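You operate a simulated robot arm through the tools that you are given. There is no shell and no other tool. Be economical: measure what you need, move in short steps, check, and stop when the job is done.

Carry out the task below with a simulated robot arm. There is one attempt and no reset: what you move stays moved.

Task
Put things in order on the top of the stepped carton stack. At the end: the white small tub from the top of the stepped carton stack stands where the white square tube stood; the purple square tin (marked "Lot 75") from the top of the stepped carton stack stands where the white small tub stood; the clear cup from the top of the stepped carton stack is on the brown small box (marked "Lot 57"); the white square tube from the top of the stepped carton stack stands on top of the beige tape roll (marked "HEAVY"); whatever was shut is shut again. Leave all else as you found it, and nothing knocked over.

The check looks at the end state, three seconds after you hand in, the way a careful person would. Anything else that was tipped, shoved, dropped, spilled or broken makes it a failure.

Robot
A 7-joint arm with a two-finger parallel gripper, fixed in place. Base frame: the origin is at the foot of the arm, x ahead of it, y to its left, z up; the work surface is at about z = 0. Readings come in m, degrees, newtons and seconds.
With the tool pointing down near the work surface it reaches from about 0.22 to 0.58 m from the base axis. Its first joint turns from -66.0 to 66.0 degrees. Payload 2.5 kg.
The TCP is the grasp point between the finger pads, 0.023 m short of the fingertips. In the tool frame z runs along the fingers and y along their closing line. The gripper opens to 0.094 m. The fingers are 0.038 m wide and 0.01 m thick; the gripper's body (0.054 by 0.096 m) begins 0.039 m behind the TCP.
Orientation is that of the tool frame in the base frame, as [roll, pitch, yaw] about the fixed x, y, z axes, in that order (R = Rz(yaw) Ry(pitch) Rx(roll)). With the fingers straight down and closing along the base's y, the tool's x points along the base's -x, its y along +y and its z along -z.

Tools
- The arm moves only by the tool play_rows. Its argument "rows" is one flat list of numbers, 7 for each row, row after row: the shift along the tool's x, y, z in units of 30 mm (1.0 is 30 mm), then the turn, a rotation vector about the tool's x, y, z in units of 5 degrees (1.0 is 5 degrees), then the gripper command, from -1 (fully open) to 1 (shut), values between in proportion. In form: [x, y, z, wx, wy, wz, hand, x, y, z, wx, wy, wz, hand, ...]. A call has 1 to 12 rows; each row shifts and turns the commanded pose from where the row before left it, along the tool's axes as they then stand. A call with a number of a shift or a turn outside -1 to 1 is refused whole. A row lasts 0.2 s, in which the tool goes at most 0.05 m and 8.6 degrees; a call with a longer step from one row to the next is refused whole, and so is a gripper value outside its range. Where a pose cannot be reached the arm comes as near as it can. A force on the tool above 40 N (or 10 N above the force at the start of the call, whichever is more), or a blocked arm, ends the call early, and 0.2 s more pass. Each finger travels about 0.108 m/s and halts on what it meets, pressing with about 30 N; the grip force reading is that of the motor and also rises with nothing between the fingers. The clock runs only during rows and for 0.2 s after the last one: add rows that do not move to give the fingers time. It gives the time, the measured TCP pose, the force on the tool (base axes), the opening and the grip force at its end, in the units of the frame above (readings bear some noise), and new pictures: "show" is both (left out), scene, wrist or none.
- Cameras (640 x 400 px; columns grow to the right, rows downward): "scene" is fixed at [0.0986, -0.4035, 0.5258]; the picture's right is [0.94, -0.35, 0.00], its down [-0.25, -0.68, -0.68] and it looks along [0.24, 0.64, -0.73] (base axes); focal length 232 px, centre (320, 200). "wrist" rides on the gripper at [-0.039, 0, -0.044] in the tool frame; the picture's right is [0.00, -1.00, 0.00], its down [0.97, 0.00, -0.24] and it looks along [0.24, 0.00, 0.97] (tool axes); focal length 218 px, centre (320, 200). There is no depth. A picture from a camera that has moved, and an enlarged one, comes with that camera's place and axes in the base frame and with its lens.
- zoom(camera, box): a new picture of the part [left, top, right, bottom] of that camera's present view, enlarged. It takes no simulated time.
- close_job(): hands the job in; it is judged then, once.

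Go step by step. Nothing tells you positions but the pictures and the camera data: compare them with the known pose of the tool, close in by small moves and look again before you grip or let go. The budget is 120 turns and 150 pictures, counting those below and the enlarged ones. Unless the task says otherwise, let go and move clear before handing in, and close with one line.

The tools are called after ">>>" by a JSON object that holds its "api" and its "payload". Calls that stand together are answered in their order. play_rows: Moves the arm, as the interface text tells. Its arguments: {"type":"object","properties":{"rows":{"type":"array","items":{"type":"number"}},"show":{"type":"string","enum":["both","scene","wrist","none"]}},"required":["rows"]} The other tools are called the same way: zoom (camera, box) takes an enlarged picture of a part of a camera's view; close_job () hands the job in.

At the start:

```text
clock: 0.0
ee_pos: [0.3295, 0.0045, 0.3032]
tool_rot: [-180.0, 0.1, 180.0]
ft_force: [-0.9, 0.4, 0.2]
gripper_width: 0.0938
finger_force: 0.0
```

scene: 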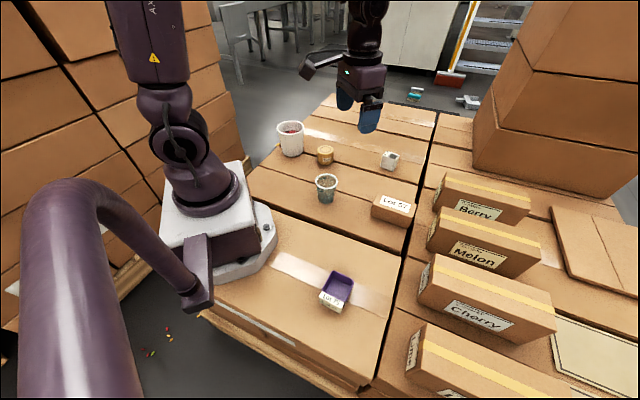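
wrist: 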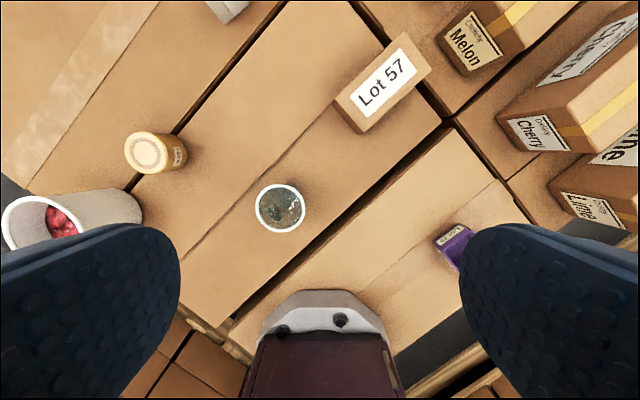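

I see a white tub, a small beige round item, a cup, a white square item, the Lot 57 box and the purple tin. I'll zoom in to identify them and measure where they stand.

>>> {"api": "zoom", "payload": {"camera": "scene", "box": [250, 100, 430, 212]}}

>>> {"api": "zoom", "payload": {"camera": "scene", "box": [280, 180, 420, 320]}}

>>> {"api": "zoom", "payload": {"camera": "wrist", "box": [0, 100, 320, 300]}}

```text
3.56 times, centred on (340, 156) of scene
camera zoom: at [0.0986, -0.4035, 0.5258], right [0.94, -0.35, 0.0], down [-0.25, -0.68, -0.68], along [0.24, 0.64, -0.73], focal length 826 px, centre (249, 356)
```

zoom: 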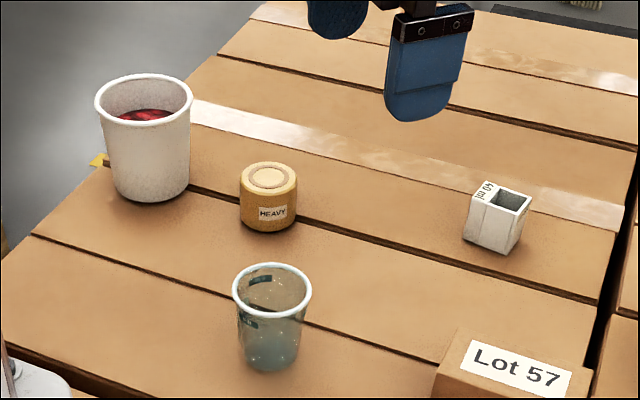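

```text
2.86 times, centred on (350, 250) of scene
camera zoom: at [0.0986, -0.4035, 0.5258], right [0.94, -0.35, 0.0], down [-0.25, -0.68, -0.68], along [0.24, 0.64, -0.73], focal length 664 px, centre (234, 57)
```

zoom: 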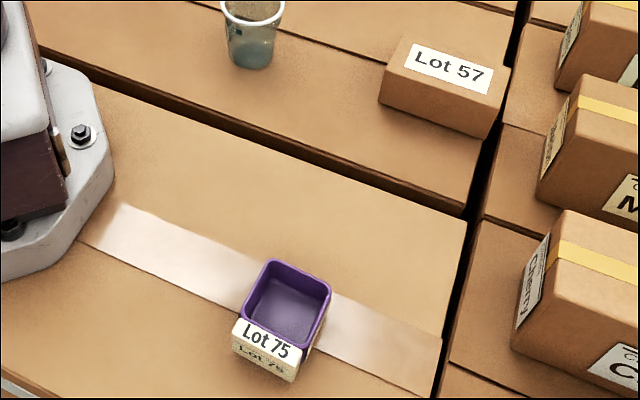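

```text
2.00 times, centred on (160, 200) of wrist
camera zoom: at [0.3687, 0.0047, 0.3466], right [0.0, -1.0, 0.0], down [-0.97, 0.0, 0.24], along [-0.24, 0.0, -0.97], focal length 436 px, centre (640, 200)
```

zoom: 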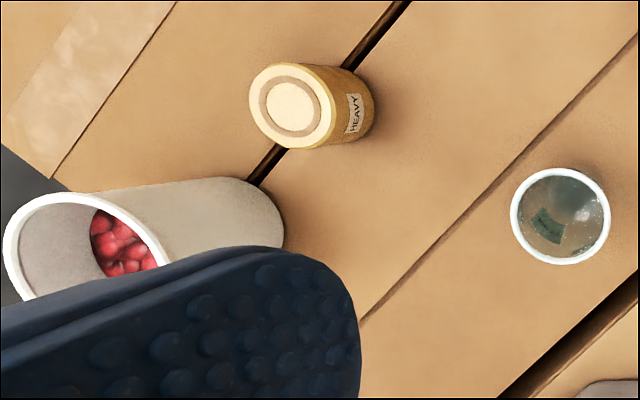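

The cup is near (0.289, 0.058), the HEAVY roll near (0.36, 0.246), the tub near (0.27, 0.377), the Lot 57 box near (0.44, -0.077), the tin near (0.21, -0.22) and the tube near (0.555, 0.13). I'll move up high toward the tube and look.

>>> {"api": "play_rows", "payload": {"rows": [-0.75, 0.6, 0.2, 0, 0, 0, -1, -0.75, 0.6, 0.2, 0, 0, 0, -1, -0.75, 0.6, 0.2, 0, 0, 0, -1, -0.75, 0.6, 0.2, 0, 0, 0, -1, -0.75, 0.6, 0.2, 0, 0, 0, -1, -0.75, 0.6, 0.2, 0, 0, 0, -1, -0.75, 0.6, 0.2, 0, 0, 0, -1, 0, 0, 0, 0, 0, 0, -1]}}

```text
clock: 1.8
ee_pos: [0.4866, 0.1308, 0.2599]
tool_rot: [179.9, 0.0, 180.0]
ft_force: [0.8, -0.3, 0.6]
gripper_width: 0.0939
finger_force: 0.0
camera wrist: at [0.526, 0.131, 0.3042], right [0.0, -1.0, 0.0], down [-0.97, 0.0, 0.24], along [-0.24, 0.0, -0.97], focal length 218 px, centre (320, 200)
```

scene: 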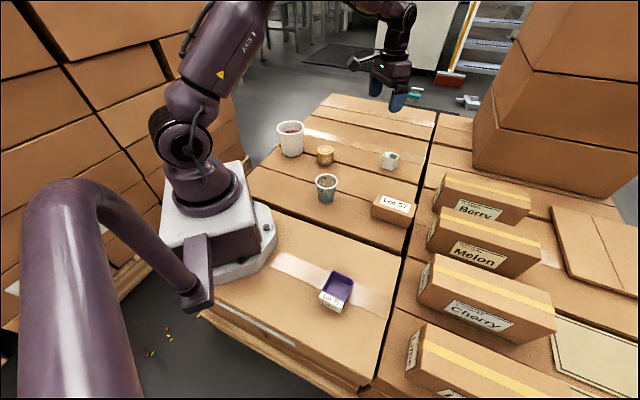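
wrist: 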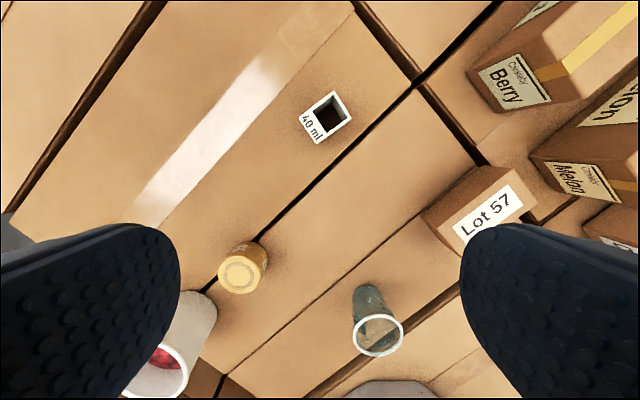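

>>> {"api": "zoom", "payload": {"camera": "wrist", "box": [270, 70, 390, 170]}}

>>> {"api": "zoom", "payload": {"camera": "scene", "box": [360, 130, 430, 190]}}

>>> {"api": "zoom", "payload": {"camera": "scene", "box": [265, 110, 345, 170]}}

```text
4.00 times, centred on (330, 120) of wrist
camera zoom: at [0.526, 0.131, 0.3042], right [0.0, -1.0, 0.0], down [-0.97, 0.0, 0.24], along [-0.24, 0.0, -0.97], focal length 873 px, centre (280, 520)
```

zoom: 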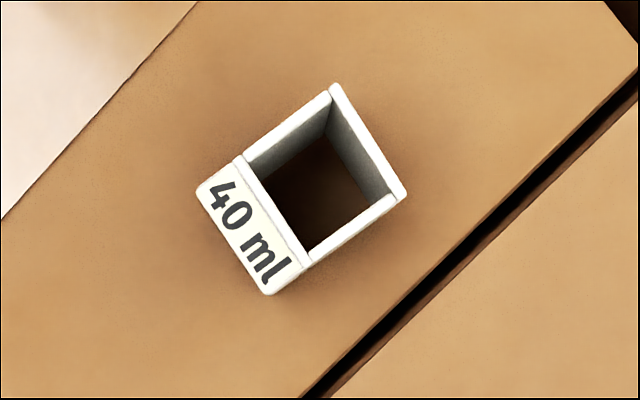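

```text
6.67 times, centred on (395, 160) of scene
camera zoom: at [0.0986, -0.4035, 0.5258], right [0.94, -0.35, 0.0], down [-0.25, -0.68, -0.68], along [0.24, 0.64, -0.73], focal length 1550 px, centre (-180, 467)
```

zoom: 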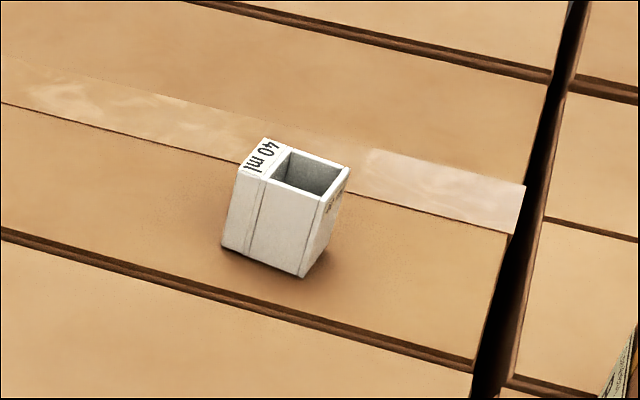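

```text
6.67 times, centred on (305, 140) of scene
camera zoom: at [0.0986, -0.4035, 0.5258], right [0.94, -0.35, 0.0], down [-0.25, -0.68, -0.68], along [0.24, 0.64, -0.73], focal length 1550 px, centre (420, 600)
```

zoom: 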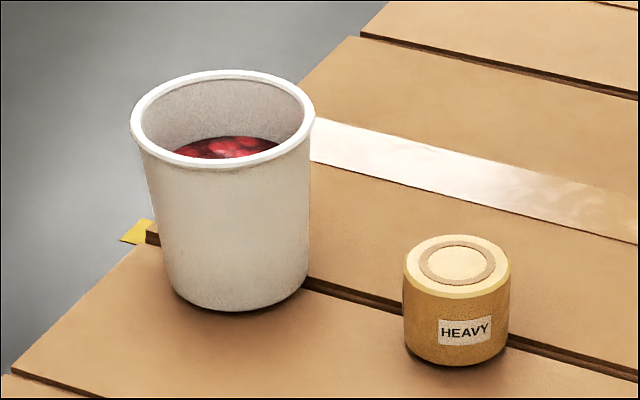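

The tube's top is centred near (0.555, 0.127, 0.048), its footprint is about 37 × 49 mm and it is turned about 35°. I'll go above it, turn the tool by 35°, go partway down and check.

>>> {"api": "play_rows", "payload": {"rows": [-0.75, -0.04, 0.5, 0, 0, 0, -1, -0.75, -0.04, 0.5, 0, 0, 0, -1, -0.78, -0.04, 0.5, 0, 0, 0, -1, 0, 0, 0.5, 0, 0, -1, -1, 0, 0, 0.5, 0, 0, -1, -1, 0, 0, 0.5, 0, 0, -1, -1, 0, 0, 0, 0, 0, -1, -1, 0, 0, 0, 0, 0, -1, -1, 0, 0, 0, 0, 0, -1, -1, 0, 0, 0, 0, 0, -1, -1, 0, 0, 0, 0, 0, 0, -1]}}

```text
clock: 4.2
ee_pos: [0.5559, 0.1287, 0.1698]
tool_rot: [-179.9, 0.0, -144.9]
ft_force: [-0.5, -0.9, -0.7]
gripper_width: 0.0942
finger_force: 0.1
camera wrist: at [0.5875, 0.1498, 0.2142], right [0.58, -0.82, 0.0], down [-0.79, -0.56, 0.24], along [-0.2, -0.14, -0.97], focal length 218 px, centre (320, 200)
```

scene: 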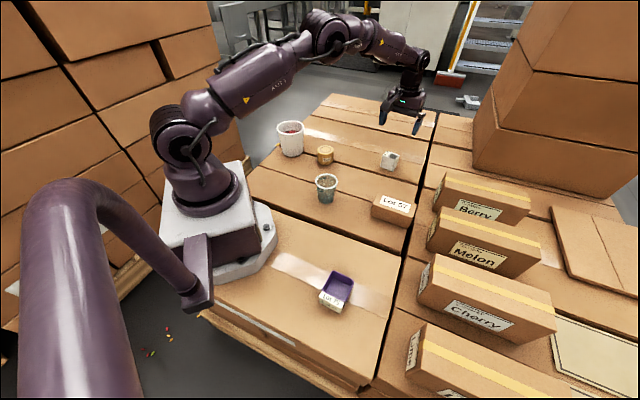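
wrist: 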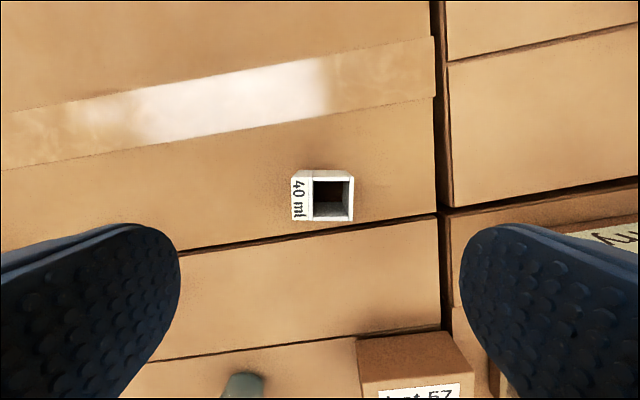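

It lines up within about 3 mm. I'll descend, grip, and read the opening.

>>> {"api": "play_rows", "payload": {"rows": [0, -0.1, 0.93, 0, 0, 0, -1, 0, 0, 0.93, 0, 0, 0, -1, 0, 0, 0.93, 0, 0, 0, -1, 0, 0, 0.93, 0, 0, 0, -1, 0, 0, 0.93, 0, 0, 0, -1, 0, 0, 0, 0, 0, 0, -1, 0, 0, 0, 0, 0, 0, 1, 0, 0, 0, 0, 0, 0, 1, 0, 0, 0, 0, 0, 0, 1]}}

```text
clock: 6.2
ee_pos: [0.5584, 0.1243, 0.0312]
tool_rot: [-180.0, 0.0, -145.0]
ft_force: [-0.7, -0.4, 0.6]
gripper_width: 0.0469
finger_force: 30.0
camera wrist: at [0.5905, 0.1468, 0.0746], right [0.57, -0.82, 0.0], down [-0.79, -0.56, 0.24], along [-0.2, -0.14, -0.97], focal length 218 px, centre (320, 200)
```

scene: 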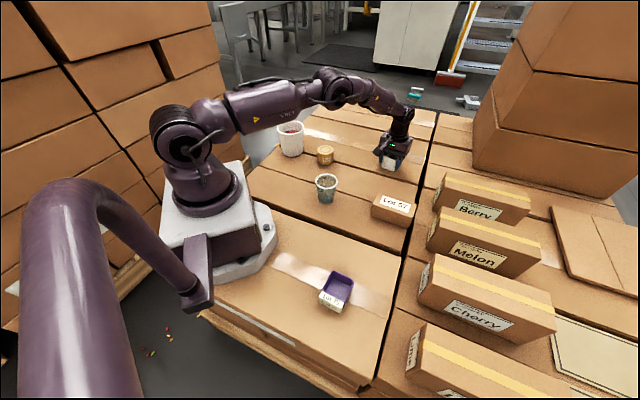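
wrist: 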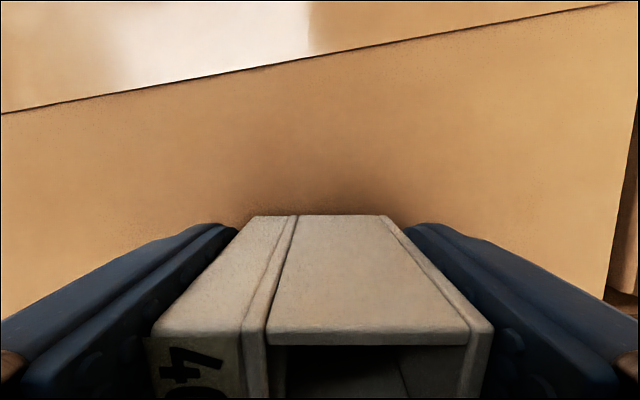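

The tube is gripped. I'll lift it and carry it above the tape roll.

>>> {"api": "play_rows", "payload": {"rows": [0, 0, -1, 0, 0, 0, 1, 0, 0, -1, 0, 0, 0, 1, 0, 0, -1, 0, 0, 0, 1, 0.387, 0.887, -0.1, 0, 0, 0, 1, 0.387, 0.887, 0, 0, 0, 0, 1, 0.387, 0.887, 0, 0, 0, 0, 1, 0.387, 0.887, 0, 0, 0, 0, 1, 0.387, 0.887, 0, 0, 0, 0, 1, 0.387, 0.887, 0, 0, 0, 0, 1, 0.387, 0.887, 0, 0, 0, 0, 1, 0.387, 0.887, 0, 0, 0, 0, 1, 0, 0, 0, 0, 0, 0, 1]}}

>>> {"api": "zoom", "payload": {"camera": "scene", "box": [260, 80, 420, 180]}}

```text
clock: 8.8
ee_pos: [0.3593, 0.2464, 0.1236]
tool_rot: [-180.0, 0.1, -145.0]
ft_force: [0.1, 0.5, -0.9]
gripper_width: 0.0465
finger_force: 30.3
camera wrist: at [0.3908, 0.2689, 0.1686], right [0.57, -0.82, 0.0], down [-0.8, -0.56, 0.24], along [-0.2, -0.14, -0.97], focal length 218 px, centre (320, 200)
```

scene: 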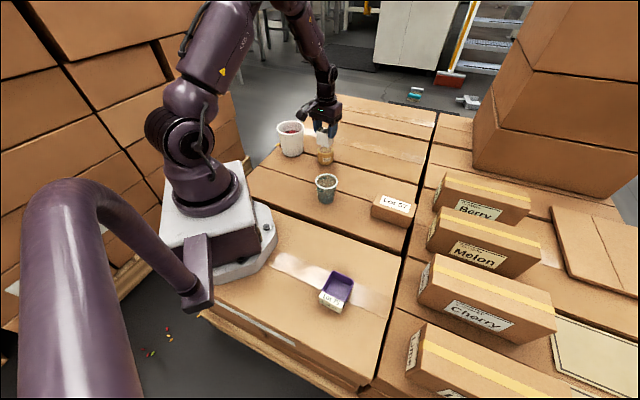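
wrist: 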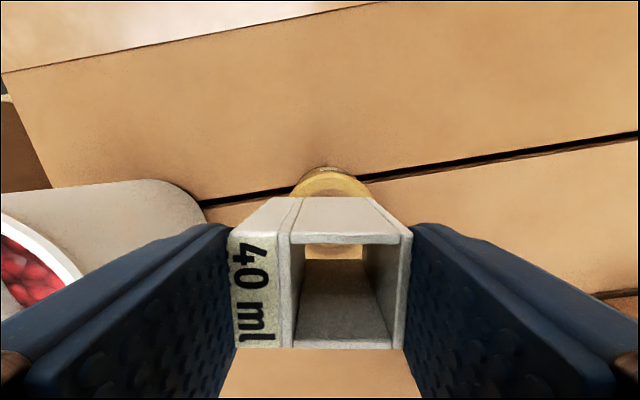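

```text
4.00 times, centred on (340, 130) of scene
camera zoom: at [0.0986, -0.4035, 0.5258], right [0.94, -0.35, 0.0], down [-0.25, -0.68, -0.68], along [0.24, 0.64, -0.73], focal length 930 px, centre (240, 480)
```

zoom: 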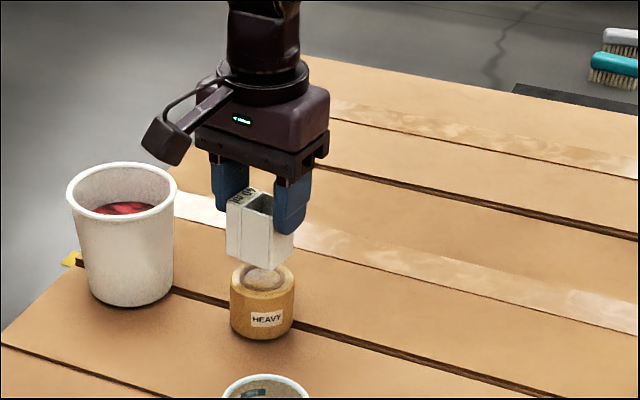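

The roll appears offset about 5 mm toward −y from the tube. I'll zoom the wrist view to refine that.

>>> {"api": "zoom", "payload": {"camera": "wrist", "box": [250, 150, 410, 250]}}

```text
4.00 times, centred on (330, 200) of wrist
camera zoom: at [0.3908, 0.2689, 0.1686], right [0.57, -0.82, 0.0], down [-0.8, -0.56, 0.24], along [-0.2, -0.14, -0.97], focal length 873 px, centre (280, 200)
```

zoom: 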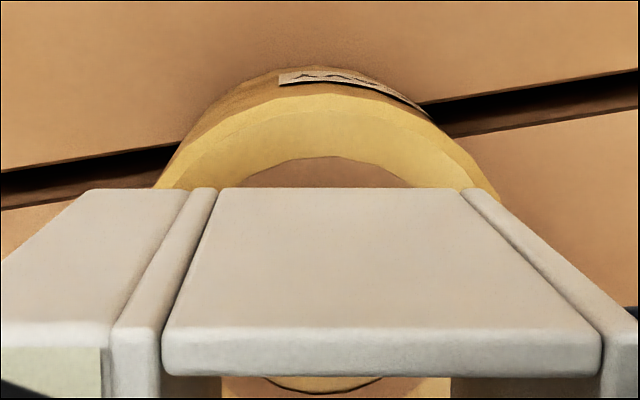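

>>> {"api": "play_rows", "payload": {"rows": [0.13, -0.22, 0, 0, 0, 0, 1, 0, 0, 0.4, 0, 0, 0, 1, 0, 0, 0.4, 0, 0, 0, 1, 0, 0, 0.3, 0, 0, 0, 1, 0, 0, 0, 0, 0, 0, 1]}}

>>> {"api": "zoom", "payload": {"camera": "scene", "box": [285, 100, 365, 175]}}

```text
clock: 9.7
ee_pos: [0.3605, 0.2383, 0.1044]
tool_rot: [-179.9, 0.2, -145.0]
ft_force: [-2.9, -1.1, 8.3]
gripper_width: 0.0464
finger_force: 29.8
stopped in row 4: the force on the tool passed its limit (the readings are from after the stop); the commanded pose is now the measured one
camera wrist: at [0.393, 0.2617, 0.149], right [0.57, -0.82, 0.0], down [-0.8, -0.56, 0.24], along [-0.19, -0.14, -0.97], focal length 218 px, centre (320, 200)
```

scene: 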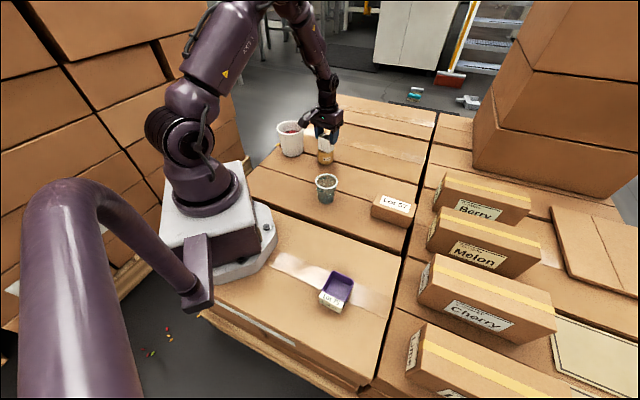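
wrist: 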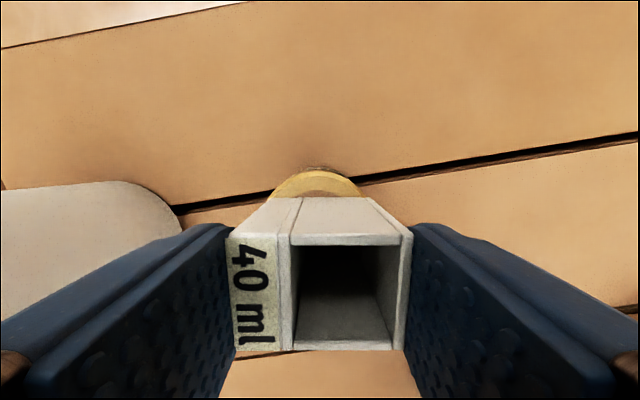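

```text
5.33 times, centred on (325, 138) of scene
camera zoom: at [0.0985, -0.4035, 0.5258], right [0.94, -0.35, 0.0], down [-0.25, -0.68, -0.68], along [0.24, 0.64, -0.73], focal length 1240 px, centre (293, 533)
```

zoom: 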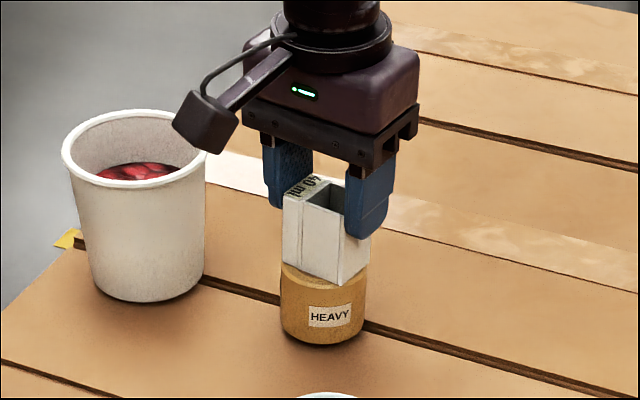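

The tube slid down a little in the grip and now rests on the roll: the force rose, and both views show it centred on top. I'll open and lift straight up.

>>> {"api": "play_rows", "payload": {"rows": [0, 0, 0, 0, 0, 0, -0.1, 0, 0, 0, 0, 0, 0, -0.4, 0, 0, 0, 0, 0, 0, -0.6, 0, 0, -0.5, 0, 0, 0, -0.6, 0, 0, -1, 0, 0, 0, -0.6, 0, 0, -1, 0, 0, 0, -0.6, 0, 0, -1, 0, 0, 0, -1, 0, 0, -1, 0, 0, 0, -1, 0, 0, 0, 0, 0, 0, -1]}}

>>> {"api": "zoom", "payload": {"camera": "scene", "box": [265, 90, 365, 175]}}

```text
clock: 11.7
ee_pos: [0.3622, 0.239, 0.2396]
tool_rot: [-180.0, 0.1, -145.0]
ft_force: [0.3, -0.3, -0.1]
gripper_width: 0.094
finger_force: 0.0
camera wrist: at [0.3932, 0.261, 0.2844], right [0.57, -0.82, 0.0], down [-0.8, -0.56, 0.24], along [-0.19, -0.14, -0.97], focal length 218 px, centre (320, 200)
```

scene: 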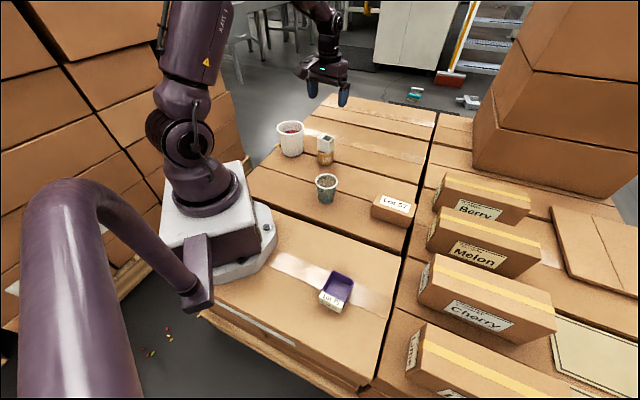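
wrist: 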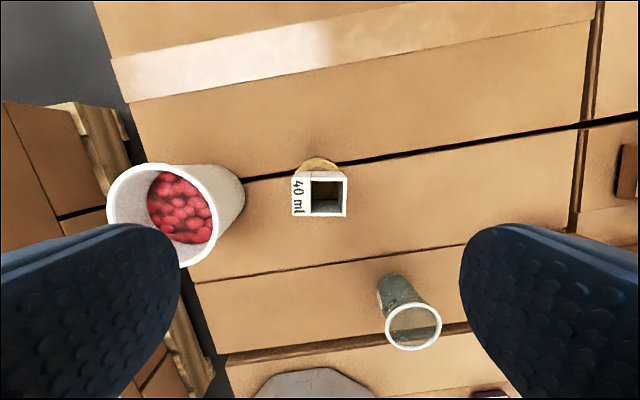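

```text
4.71 times, centred on (315, 132) of scene
camera zoom: at [0.0985, -0.4035, 0.5258], right [0.94, -0.35, 0.0], down [-0.25, -0.68, -0.68], along [0.24, 0.64, -0.73], focal length 1094 px, centre (344, 518)
```

zoom: 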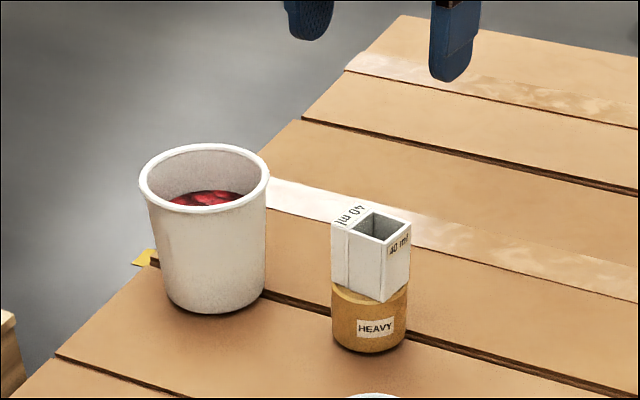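

The tube stands on the roll. The tub's rim is centred near (0.261, 0.346), about 0.092 high and 0.10 m across, which is wider than the gripper opens. I'll pinch its wall on the side facing the base, where the contents sit well below the rim. First I'll move there and turn the tool.

>>> {"api": "play_rows", "payload": {"rows": [0.414, 0.884, 0, 0, 0, 0, -1, 0.414, 0.884, 0, 0, 0, 0, -1, 0.414, 0.884, 0, 0, 0, 0, -1, 0.414, 0.884, 0, 0, 0, 0, -1, 0.414, 0.884, 0, 0, 0, 0, -1, 0, 0, 0, 0, 0, 1, -1, 0, 0, 0, 0, 0, 1, -1, 0, 0, 0, 0, 0, 1, -1, 0, 0, 0, 0, 0, 1, -1, 0, 0, 0, 0, 0, 1, -1, 0, 0, 0, 0, 0, 1, -1, 0, 0, 0, 0, 0, 1, -1], "show": "none"}}

>>> {"api": "play_rows", "payload": {"rows": [0, 0, 0, 0, 0, 1, -1, 0, 0, 0, 0, 0, 1, -1, 0, 0, 0, 0, 0, 1, -1, 0, 0, 0, 0, 0, 1, -1, 0, 0, 0, 0, 0, 1, -1, 0, 0, 0, 0, 0, 1, -1, 0, 0, 0, 0, 0, 1, -1, 0, 0, 0, 0, 0, 0.4, -1, 0, 0, 0, 0, 0, 0, -1]}}

```text
clock: 14.3
ee_pos: [0.2347, 0.3131, 0.2391]
tool_rot: [179.9, 0.2, 179.9]
ft_force: [0.2, -0.2, -0.2]
gripper_width: 0.0939
finger_force: 0.0
```

```text
clock: 16.3
ee_pos: [0.2347, 0.3111, 0.241]
tool_rot: [179.8, 0.1, 143.0]
ft_force: [0.6, -1.0, 0.1]
gripper_width: 0.094
finger_force: 0.0
camera wrist: at [0.2648, 0.2888, 0.2832], right [-0.6, -0.8, 0.0], down [-0.78, 0.58, 0.24], along [-0.19, 0.15, -0.97], focal length 218 px, centre (320, 200)
```

scene: 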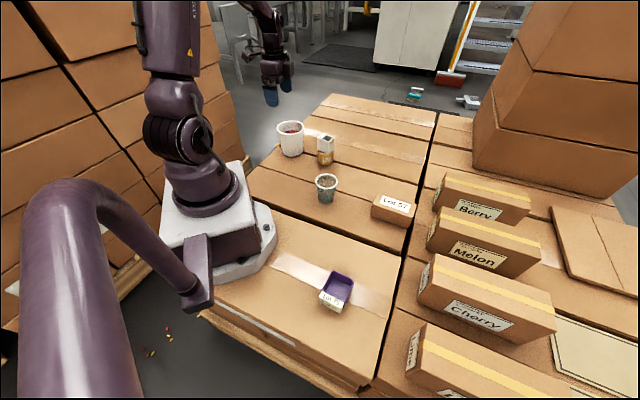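
wrist: 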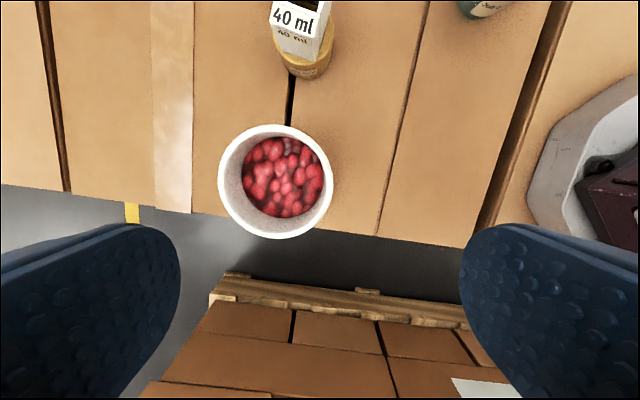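

The rim circle is clear; its centre is about (0.2645, 0.341). I'll align with the near wall, tilt 5° to match the taper, narrow the fingers and go down to just above the rim.

>>> {"api": "play_rows", "payload": {"rows": [-0.19, -0.04, 0, -1, 0, 0, -0.06, 0, -0.076, 0.87, 0, 0, 0, -0.06, 0, -0.076, 0.87, 0, 0, 0, -0.06, 0, -0.076, 0.87, 0, 0, 0, -0.06, 0, -0.076, 0.87, 0, 0, 0, -0.06, 0, 0, 0, 0, 0, 0, -0.06]}}

>>> {"api": "zoom", "payload": {"camera": "scene", "box": [255, 80, 335, 160]}}

```text
clock: 17.7
ee_pos: [0.238, 0.3077, 0.1344]
tool_rot: [174.7, 0.2, 142.8]
ft_force: [-0.9, 0.4, 0.0]
gripper_width: 0.0498
finger_force: 0.0
camera wrist: at [0.2668, 0.2805, 0.1785], right [-0.6, -0.8, -0.09], down [-0.79, 0.57, 0.24], along [-0.14, 0.21, -0.97], focal length 218 px, centre (320, 200)
```

scene: 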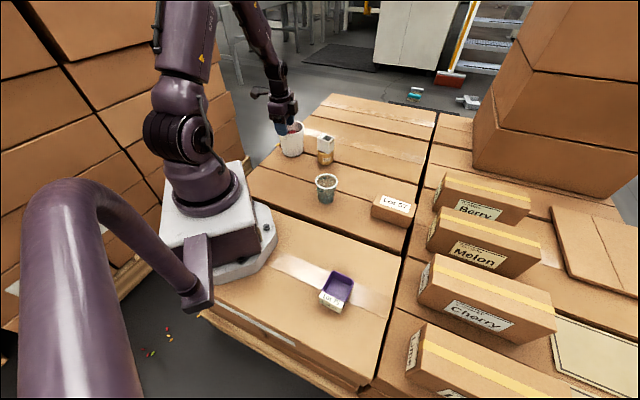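
wrist: 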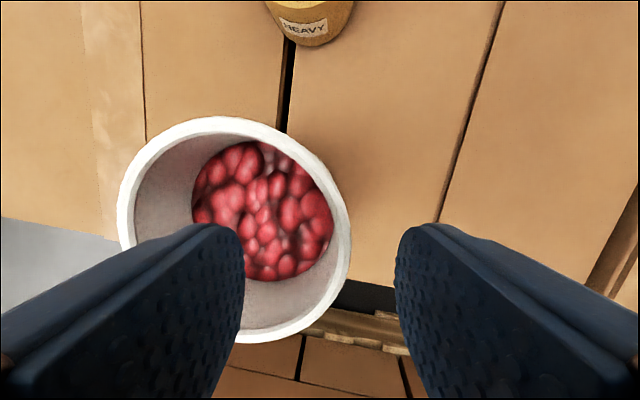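

```text
5.00 times, centred on (295, 120) of scene
camera zoom: at [0.0986, -0.4035, 0.5258], right [0.94, -0.35, 0.0], down [-0.25, -0.68, -0.68], along [0.24, 0.64, -0.73], focal length 1162 px, centre (445, 600)
```

zoom: 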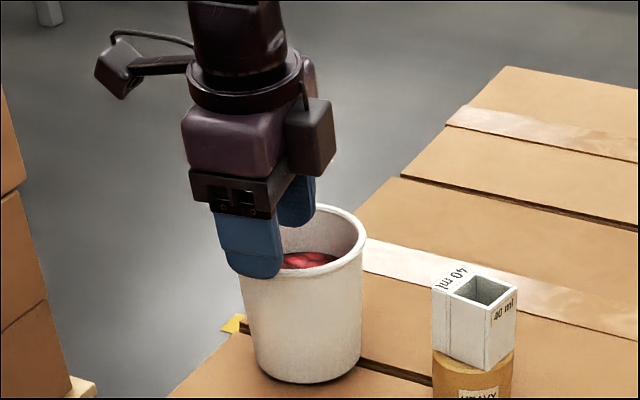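

The fingers straddle the near wall. I'll go down to about 20 mm below the rim with the TCP and pinch.

>>> {"api": "play_rows", "payload": {"rows": [-0.12, -0.1, 0.41, 0, 0, 0, -0.06, 0, -0.036, 0.41, 0, 0, 0, -0.06, 0, -0.036, 0.41, 0, 0, 0, -0.06, 0, -0.036, 0.41, 0, 0, 0, -0.06, 0, -0.036, 0.41, 0, 0, 0, -0.06, 0, 0, 0, 0, 0, 0, -0.06, 0, 0, 0, 0, 0, 0, 0.5, 0, 0, 0, 0, 0, 0, 1, 0, 0, 0, 0, 0, 0, 1, 0, 0, 0, 0, 0, 0, 1]}}

>>> {"api": "zoom", "payload": {"camera": "scene", "box": [255, 80, 335, 160]}}

```text
clock: 19.9
ee_pos: [0.2413, 0.3048, 0.0721]
tool_rot: [175.0, 0.1, 143.0]
ft_force: [-1.6, -4.4, 7.4]
gripper_width: 0.0022
finger_force: 30.3
camera wrist: at [0.2684, 0.2771, 0.1157], right [-0.6, -0.8, -0.09], down [-0.79, 0.57, 0.24], along [-0.14, 0.21, -0.97], focal length 218 px, centre (320, 200)
```

scene: 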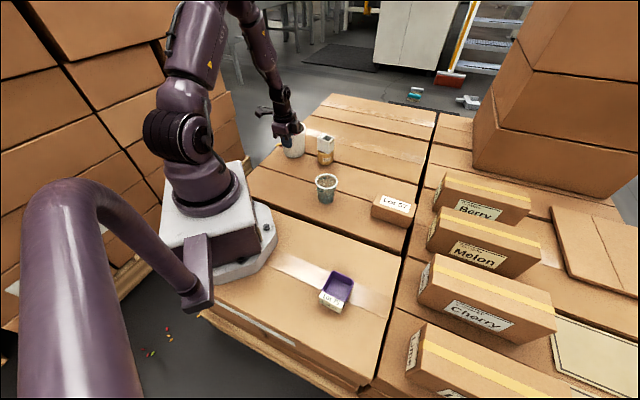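
wrist: 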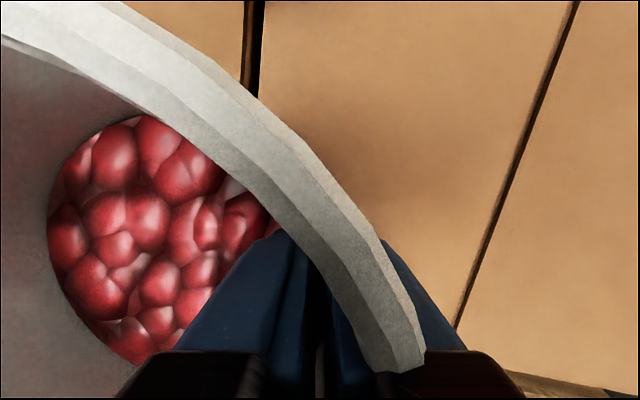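

```text
5.00 times, centred on (295, 120) of scene
camera zoom: at [0.0985, -0.4035, 0.5258], right [0.94, -0.35, 0.0], down [-0.25, -0.68, -0.68], along [0.24, 0.64, -0.73], focal length 1162 px, centre (445, 600)
```

zoom: 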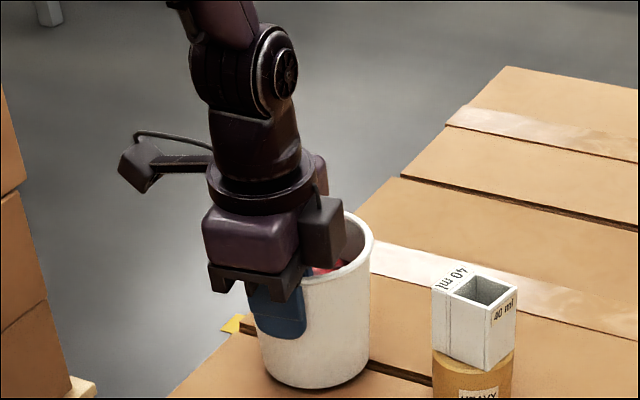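

The wall is pinched. I'll make a slow test lift.

>>> {"api": "play_rows", "payload": {"rows": [0, 0.01, -0.15, 0, 0, 0, 1, 0, 0.02, -0.25, 0, 0, 0, 1, 0, 0.025, -0.3, 0, 0, 0, 1, 0, 0.025, -0.3, 0, 0, 0, 1, 0, 0, 0, 0, 0, 0, 1, 0, 0, 0, 0, 0, 0, 1]}}

>>> {"api": "zoom", "payload": {"camera": "scene", "box": [255, 80, 335, 160]}}

```text
clock: 21.3
ee_pos: [0.2396, 0.3036, 0.1022]
tool_rot: [174.8, 0.1, 143.1]
ft_force: [0.1, -0.7, -2.7]
gripper_width: 0.0026
finger_force: 30.3
camera wrist: at [0.2682, 0.2768, 0.146], right [-0.6, -0.8, -0.09], down [-0.79, 0.57, 0.24], along [-0.14, 0.21, -0.97], focal length 218 px, centre (320, 200)
```

scene: 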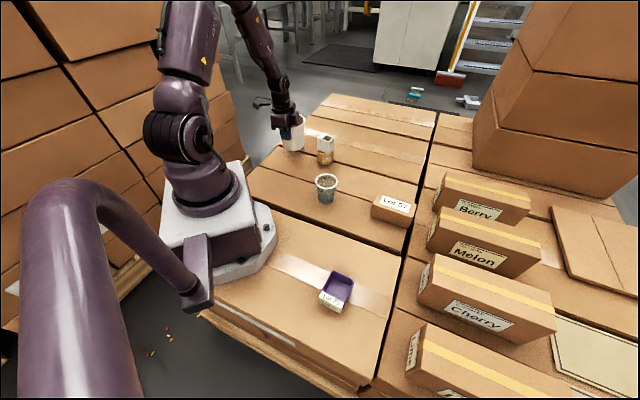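
wrist: 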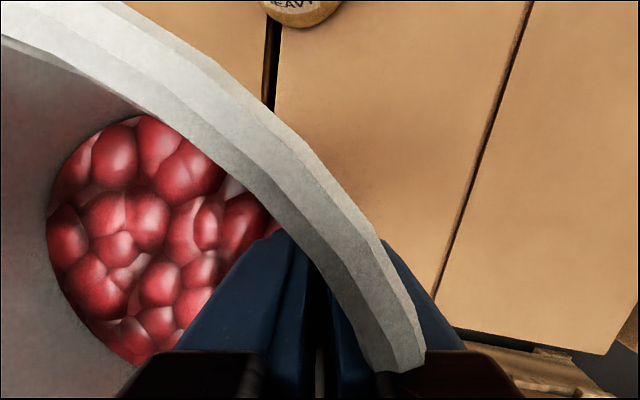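

```text
5.00 times, centred on (295, 120) of scene
camera zoom: at [0.0986, -0.4035, 0.5258], right [0.94, -0.35, 0.0], down [-0.25, -0.68, -0.68], along [0.24, 0.64, -0.73], focal length 1162 px, centre (445, 600)
```

zoom: 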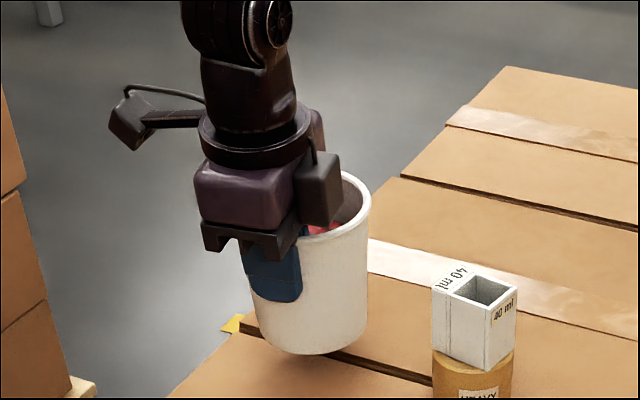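

The tub holds firmly with no slip. I'll lift it well above the tube stack and then carry it across, keeping the same orientation.

>>> {"api": "play_rows", "payload": {"rows": [0, 0.04, -0.4, 0, 0, 0, 1, 0, 0.06, -0.7, 0, 0, 0, 1, 0, 0.06, -0.7, 0, 0, 0, 1, 0, 0.06, -0.7, 0, 0, 0, 1, 0, 0.06, -0.7, 0, 0, 0, 1, 0, 0.06, -0.7, 0, 0, 0, 1, 0, 0.03, -0.3, 0, 0, 0, 1, 0, 0, 0, 0, 0, 0, 1], "show": "wrist"}}

>>> {"api": "play_rows", "payload": {"rows": [-0.4, 0.01, 0, 0, 0, 0, 1, -0.8, 0.02, 0, 0, 0, 0, 1, -0.9, 0.02, 0, 0, 0, 0, 1, -0.9, 0.02, 0, 0, 0, 0, 1, -0.9, 0.02, 0, 0, 0, 0, 1, -0.9, 0.02, 0, 0, 0, 0, 1, -0.9, 0.02, 0, 0, 0, 0, 1, -0.9, 0.02, 0, 0, 0, 0, 1, -0.9, 0.02, 0, 0, 0, 0, 1, -0.7, 0.01, 0, 0, 0, 0, 1, -0.4, 0.01, 0, 0, 0, 0, 1, 0, 0, 0, 0, 0, 0, 1], "show": "scene"}}

```text
clock: 23.1
ee_pos: [0.2409, 0.3049, 0.2286]
tool_rot: [174.8, 0.1, 143.1]
ft_force: [-0.1, 0.0, -2.3]
gripper_width: 0.002
finger_force: 30.3
camera wrist: at [0.268, 0.2777, 0.273], right [-0.6, -0.8, -0.09], down [-0.79, 0.57, 0.24], along [-0.14, 0.21, -0.97], focal length 218 px, centre (320, 200)
```

wrist: 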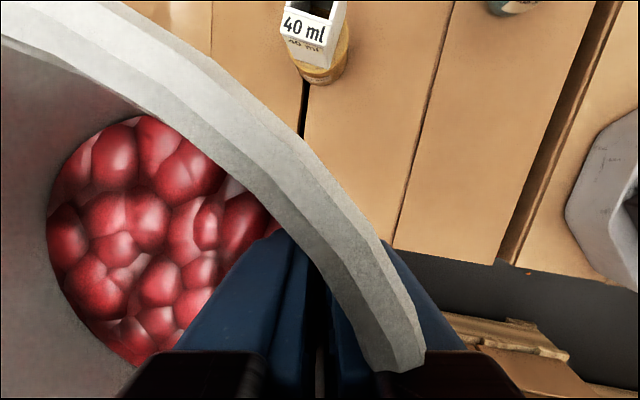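

```text
clock: 25.7
ee_pos: [0.4497, 0.1538, 0.2285]
tool_rot: [174.9, 0.0, 143.2]
ft_force: [0.6, -0.5, -2.1]
gripper_width: 0.0023
finger_force: 30.1
```

scene: 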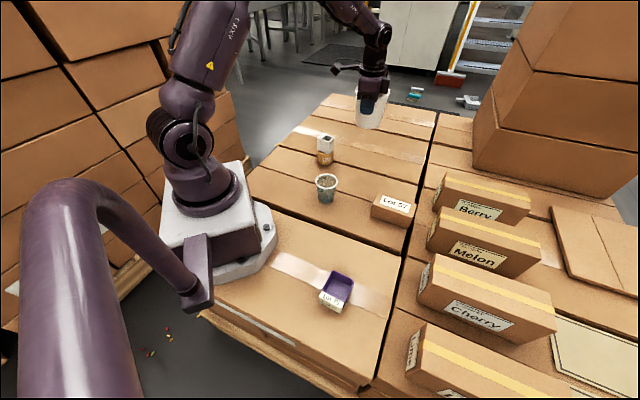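

>>> {"api": "play_rows", "payload": {"rows": [-0.5, 0, 0, 0, 0, 0, 1, -0.9, 0, 0, 0, 0, 0, 1, -0.9, 0, 0, 0, 0, 0, 1, -0.7, 0, 0, 0, 0, 0, 1, -0.43, 0, 0, 0, 0, 0, 1, 0, -0.04, 0.5, 0, 0, 0, 1, 0, -0.07, 0.8, 0, 0, 0, 1, 0, -0.07, 0.8, 0, 0, 0, 1, 0, -0.07, 0.8, 0, 0, 0, 1, 0, -0.06, 0.7, 0, 0, 0, 1, 0, -0.03, 0.4, 0, 0, 0, 1, 0, 0, 0, 0, 0, 0, 1], "show": "wrist"}}

>>> {"api": "zoom", "payload": {"camera": "scene", "box": [340, 90, 440, 190]}}

```text
clock: 28.3
ee_pos: [0.5338, 0.0926, 0.1095]
tool_rot: [174.9, 0.1, 143.0]
ft_force: [0.2, -0.4, -2.0]
gripper_width: 0.0026
finger_force: 30.4
camera wrist: at [0.5613, 0.0653, 0.1532], right [-0.6, -0.8, -0.09], down [-0.79, 0.57, 0.24], along [-0.14, 0.21, -0.97], focal length 218 px, centre (320, 200)
```

wrist: 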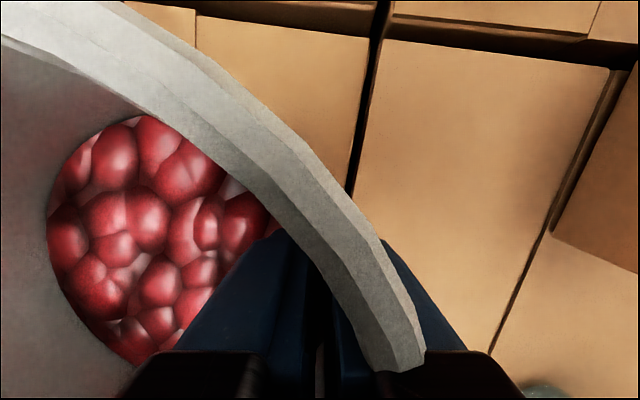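

```text
4.00 times, centred on (390, 140) of scene
camera zoom: at [0.0986, -0.4035, 0.5258], right [0.94, -0.35, 0.0], down [-0.25, -0.68, -0.68], along [0.24, 0.64, -0.73], focal length 930 px, centre (40, 440)
```

zoom: 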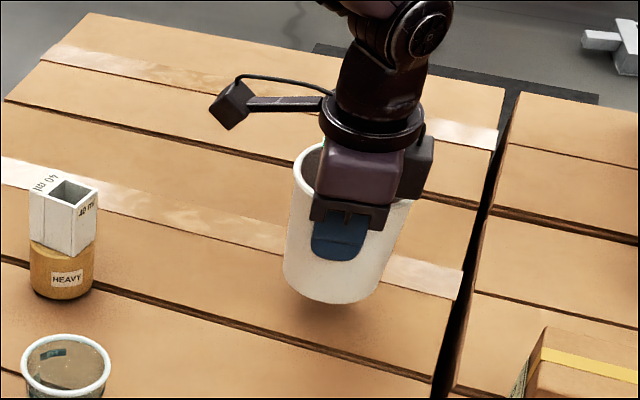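

The tub hangs over the tube's old place. I'll lower it gently until it touches.

>>> {"api": "play_rows", "payload": {"rows": [0.13, -0.02, 0.2, 0, 0, 0, 1, 0, -0.017, 0.2, 0, 0, 0, 1, 0, -0.017, 0.2, 0, 0, 0, 1, 0, -0.017, 0.2, 0, 0, 0, 1, 0, -0.017, 0.2, 0, 0, 0, 1, 0, -0.009, 0.1, 0, 0, 0, 1, 0, 0, 0.04, 0, 0, 0, 1, 0, 0, 0, 0, 0, 0, 1], "show": "none"}}

>>> {"api": "zoom", "payload": {"camera": "scene", "box": [340, 90, 440, 190]}}

```text
clock: 30.1
ee_pos: [0.5296, 0.095, 0.0747]
tool_rot: [174.8, 0.1, 143.1]
ft_force: [-0.9, -0.6, -3.3]
gripper_width: 0.0021
finger_force: 30.2
```

```text
4.00 times, centred on (390, 140) of scene
camera zoom: at [0.0986, -0.4035, 0.5258], right [0.94, -0.35, 0.0], down [-0.25, -0.68, -0.68], along [0.24, 0.64, -0.73], focal length 930 px, centre (40, 440)
```

zoom: 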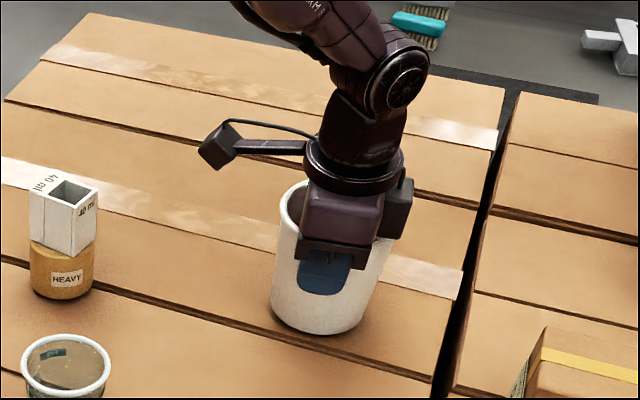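

>>> {"api": "play_rows", "payload": {"rows": [0, 0, 0.05, 0, 0, 0, 1, 0, 0, 0.05, 0, 0, 0, 1, 0, 0, 0, 0, 0, 0, 1], "show": "none"}}

```text
clock: 30.9
ee_pos: [0.5285, 0.095, 0.0715]
tool_rot: [174.8, 0.2, 143.0]
ft_force: [-0.1, 0.0, -4.1]
gripper_width: 0.0022
finger_force: 30.1
```

>>> {"api": "play_rows", "payload": {"rows": [0, 0, 0.06, 0, 0, 0, 1, 0, 0, 0.06, 0, 0, 0, 1, 0, 0, 0, 0, 0, 0, 1], "show": "none"}}

>>> {"api": "zoom", "payload": {"camera": "scene", "box": [370, 130, 440, 190]}}

```text
clock: 31.7
ee_pos: [0.5317, 0.096, 0.0704]
tool_rot: [174.5, 0.6, 143.0]
ft_force: [-0.2, -1.5, 21.4]
gripper_width: 0.0024
finger_force: 29.6
```

```text
6.67 times, centred on (405, 160) of scene
camera zoom: at [0.0984, -0.4035, 0.5258], right [0.94, -0.35, 0.0], down [-0.25, -0.68, -0.68], along [0.24, 0.64, -0.73], focal length 1550 px, centre (-247, 467)
```

zoom: 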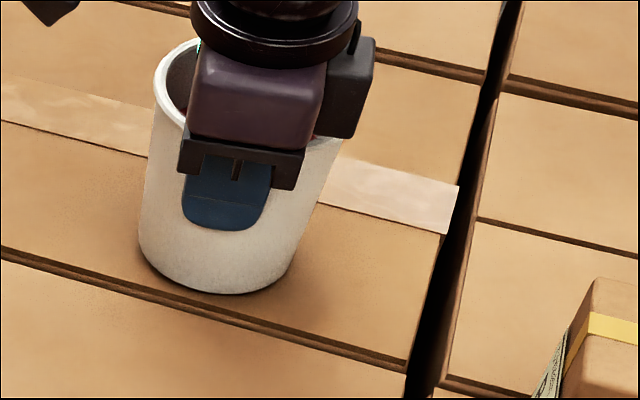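

It's down. I'll ease off the pressure, open, and withdraw straight up.

>>> {"api": "play_rows", "payload": {"rows": [0, 0, -0.05, 0, 0, 0, 1, 0, 0, 0, 0, 0, 0, 0.7, 0, 0, 0, 0, 0, 0, 0.2, 0, 0, 0, 0, 0, 0, -0.06, 0, 0, 0, 0, 0, 0, -0.06, 0, 0.035, -0.4, 0, 0, 0, -0.06, 0, 0.07, -0.8, 0, 0, 0, -0.06, 0, 0.087, -1, 0, 0, 0, -0.06, 0, 0.087, -1, 0, 0, 0, -0.06, 0, 0.087, -1, 0, 0, 0, -0.06, 0, 0, 0, 0, 0, 0, -0.06]}}

>>> {"api": "zoom", "payload": {"camera": "scene", "box": [340, 110, 440, 190]}}

```text
clock: 34.1
ee_pos: [0.5268, 0.0946, 0.1952]
tool_rot: [174.8, 0.2, 142.9]
ft_force: [-0.4, 0.6, 0.5]
gripper_width: 0.0499
finger_force: 0.0
camera wrist: at [0.5559, 0.0681, 0.2399], right [-0.6, -0.8, -0.09], down [-0.79, 0.57, 0.24], along [-0.14, 0.21, -0.97], focal length 218 px, centre (320, 200)
```

scene: 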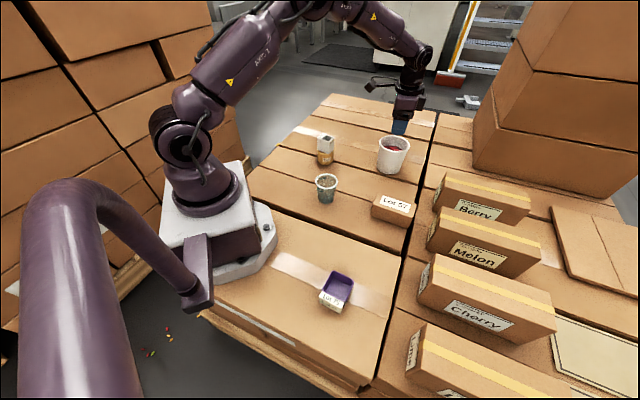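
wrist: 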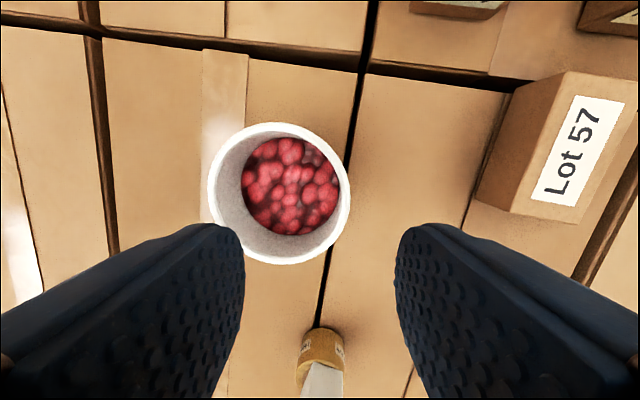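

```text
5.00 times, centred on (390, 150) of scene
camera zoom: at [0.0986, -0.4035, 0.5258], right [0.94, -0.35, 0.0], down [-0.25, -0.68, -0.68], along [0.24, 0.64, -0.73], focal length 1162 px, centre (-30, 450)
```

zoom: 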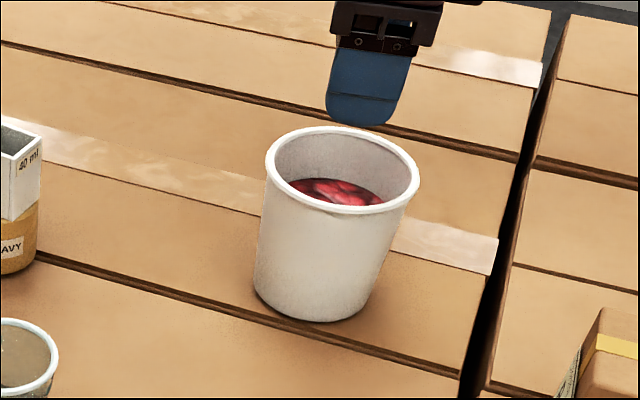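

The tub stands upright at about (0.556, 0.120). Next is the tin: I'll untilt the tool and travel over to it for a look.

>>> {"api": "play_rows", "payload": {"rows": [0, 0, 0, 1, 0, 0, -0.06, 0.157, -0.97, 0, 0, 0, 0, -0.5, 0.157, -0.97, 0, 0, 0, 0, -1, 0.157, -0.97, 0, 0, 0, 0, -1, 0.157, -0.97, 0, 0, 0, 0, -1, 0.157, -0.97, 0, 0, 0, 0, -1, 0.157, -0.97, 0, 0, 0, 0, -1, 0.157, -0.97, 0, 0, 0, 0, -1, 0.157, -0.97, 0, 0, 0, 0, -1, 0.157, -0.97, 0, 0, 0, 0, -1, 0.157, -0.97, 0, 0, 0, 0, -1, 0.157, -0.97, 0, 0, 0, 0, -1], "show": "none"}}

>>> {"api": "play_rows", "payload": {"rows": [0.157, -0.97, 0, 0, 0, 0, -1, 0.157, -0.97, 0, 0, 0, 0, -1, 0.157, -0.97, 0, 0, 0, 0, -1, 0, 0, 0, 0, 0, 0, -1]}}

```text
clock: 36.7
ee_pos: [0.2938, -0.1291, 0.1934]
tool_rot: [179.9, 0.2, 143.1]
ft_force: [-0.1, 0.6, 0.3]
gripper_width: 0.0939
finger_force: 0.0
```

```text
clock: 37.7
ee_pos: [0.2305, -0.1915, 0.1951]
tool_rot: [179.8, 0.1, 143.0]
ft_force: [0.7, -0.4, 0.4]
gripper_width: 0.0941
finger_force: 0.2
camera wrist: at [0.261, -0.2159, 0.2395], right [-0.6, -0.8, 0.0], down [-0.78, 0.58, 0.24], along [-0.19, 0.15, -0.97], focal length 218 px, centre (320, 200)
```

scene: 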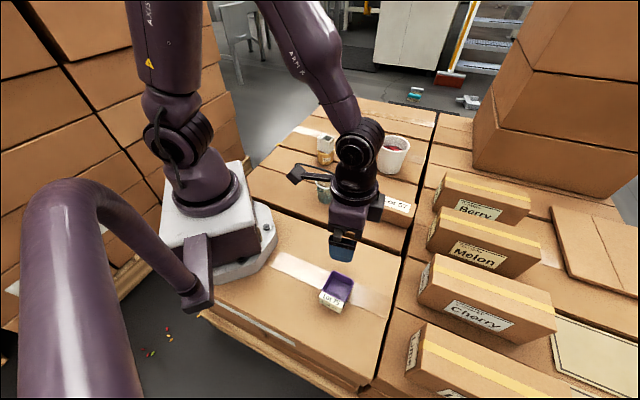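
wrist: 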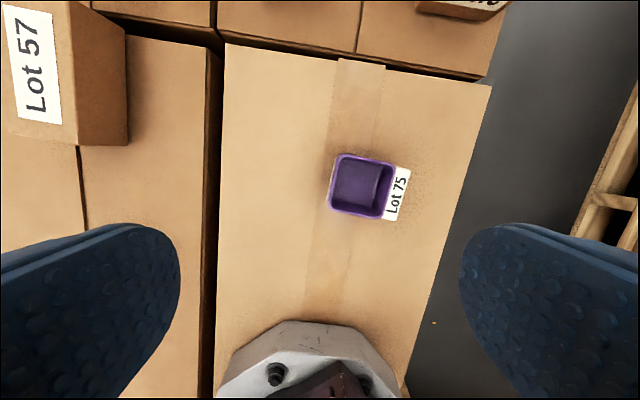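

>>> {"api": "zoom", "payload": {"camera": "wrist", "box": [310, 135, 430, 235]}}

>>> {"api": "zoom", "payload": {"camera": "scene", "box": [300, 255, 370, 320]}}

```text
4.00 times, centred on (370, 185) of wrist
camera zoom: at [0.261, -0.2159, 0.2395], right [-0.6, -0.8, 0.0], down [-0.78, 0.58, 0.24], along [-0.19, 0.15, -0.97], focal length 873 px, centre (120, 260)
```

zoom: 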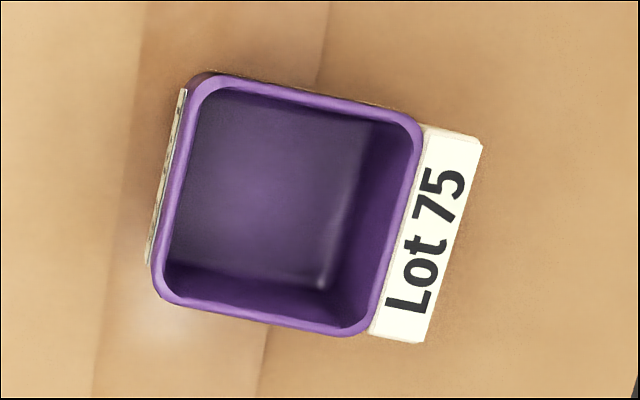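

```text
6.15 times, centred on (335, 288) of scene
camera zoom: at [0.0985, -0.4035, 0.5258], right [0.94, -0.35, 0.0], down [-0.25, -0.68, -0.68], along [0.24, 0.64, -0.73], focal length 1430 px, centre (228, -338)
```

zoom: 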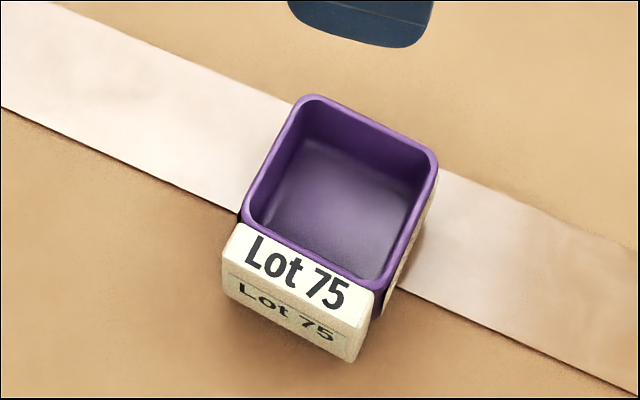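

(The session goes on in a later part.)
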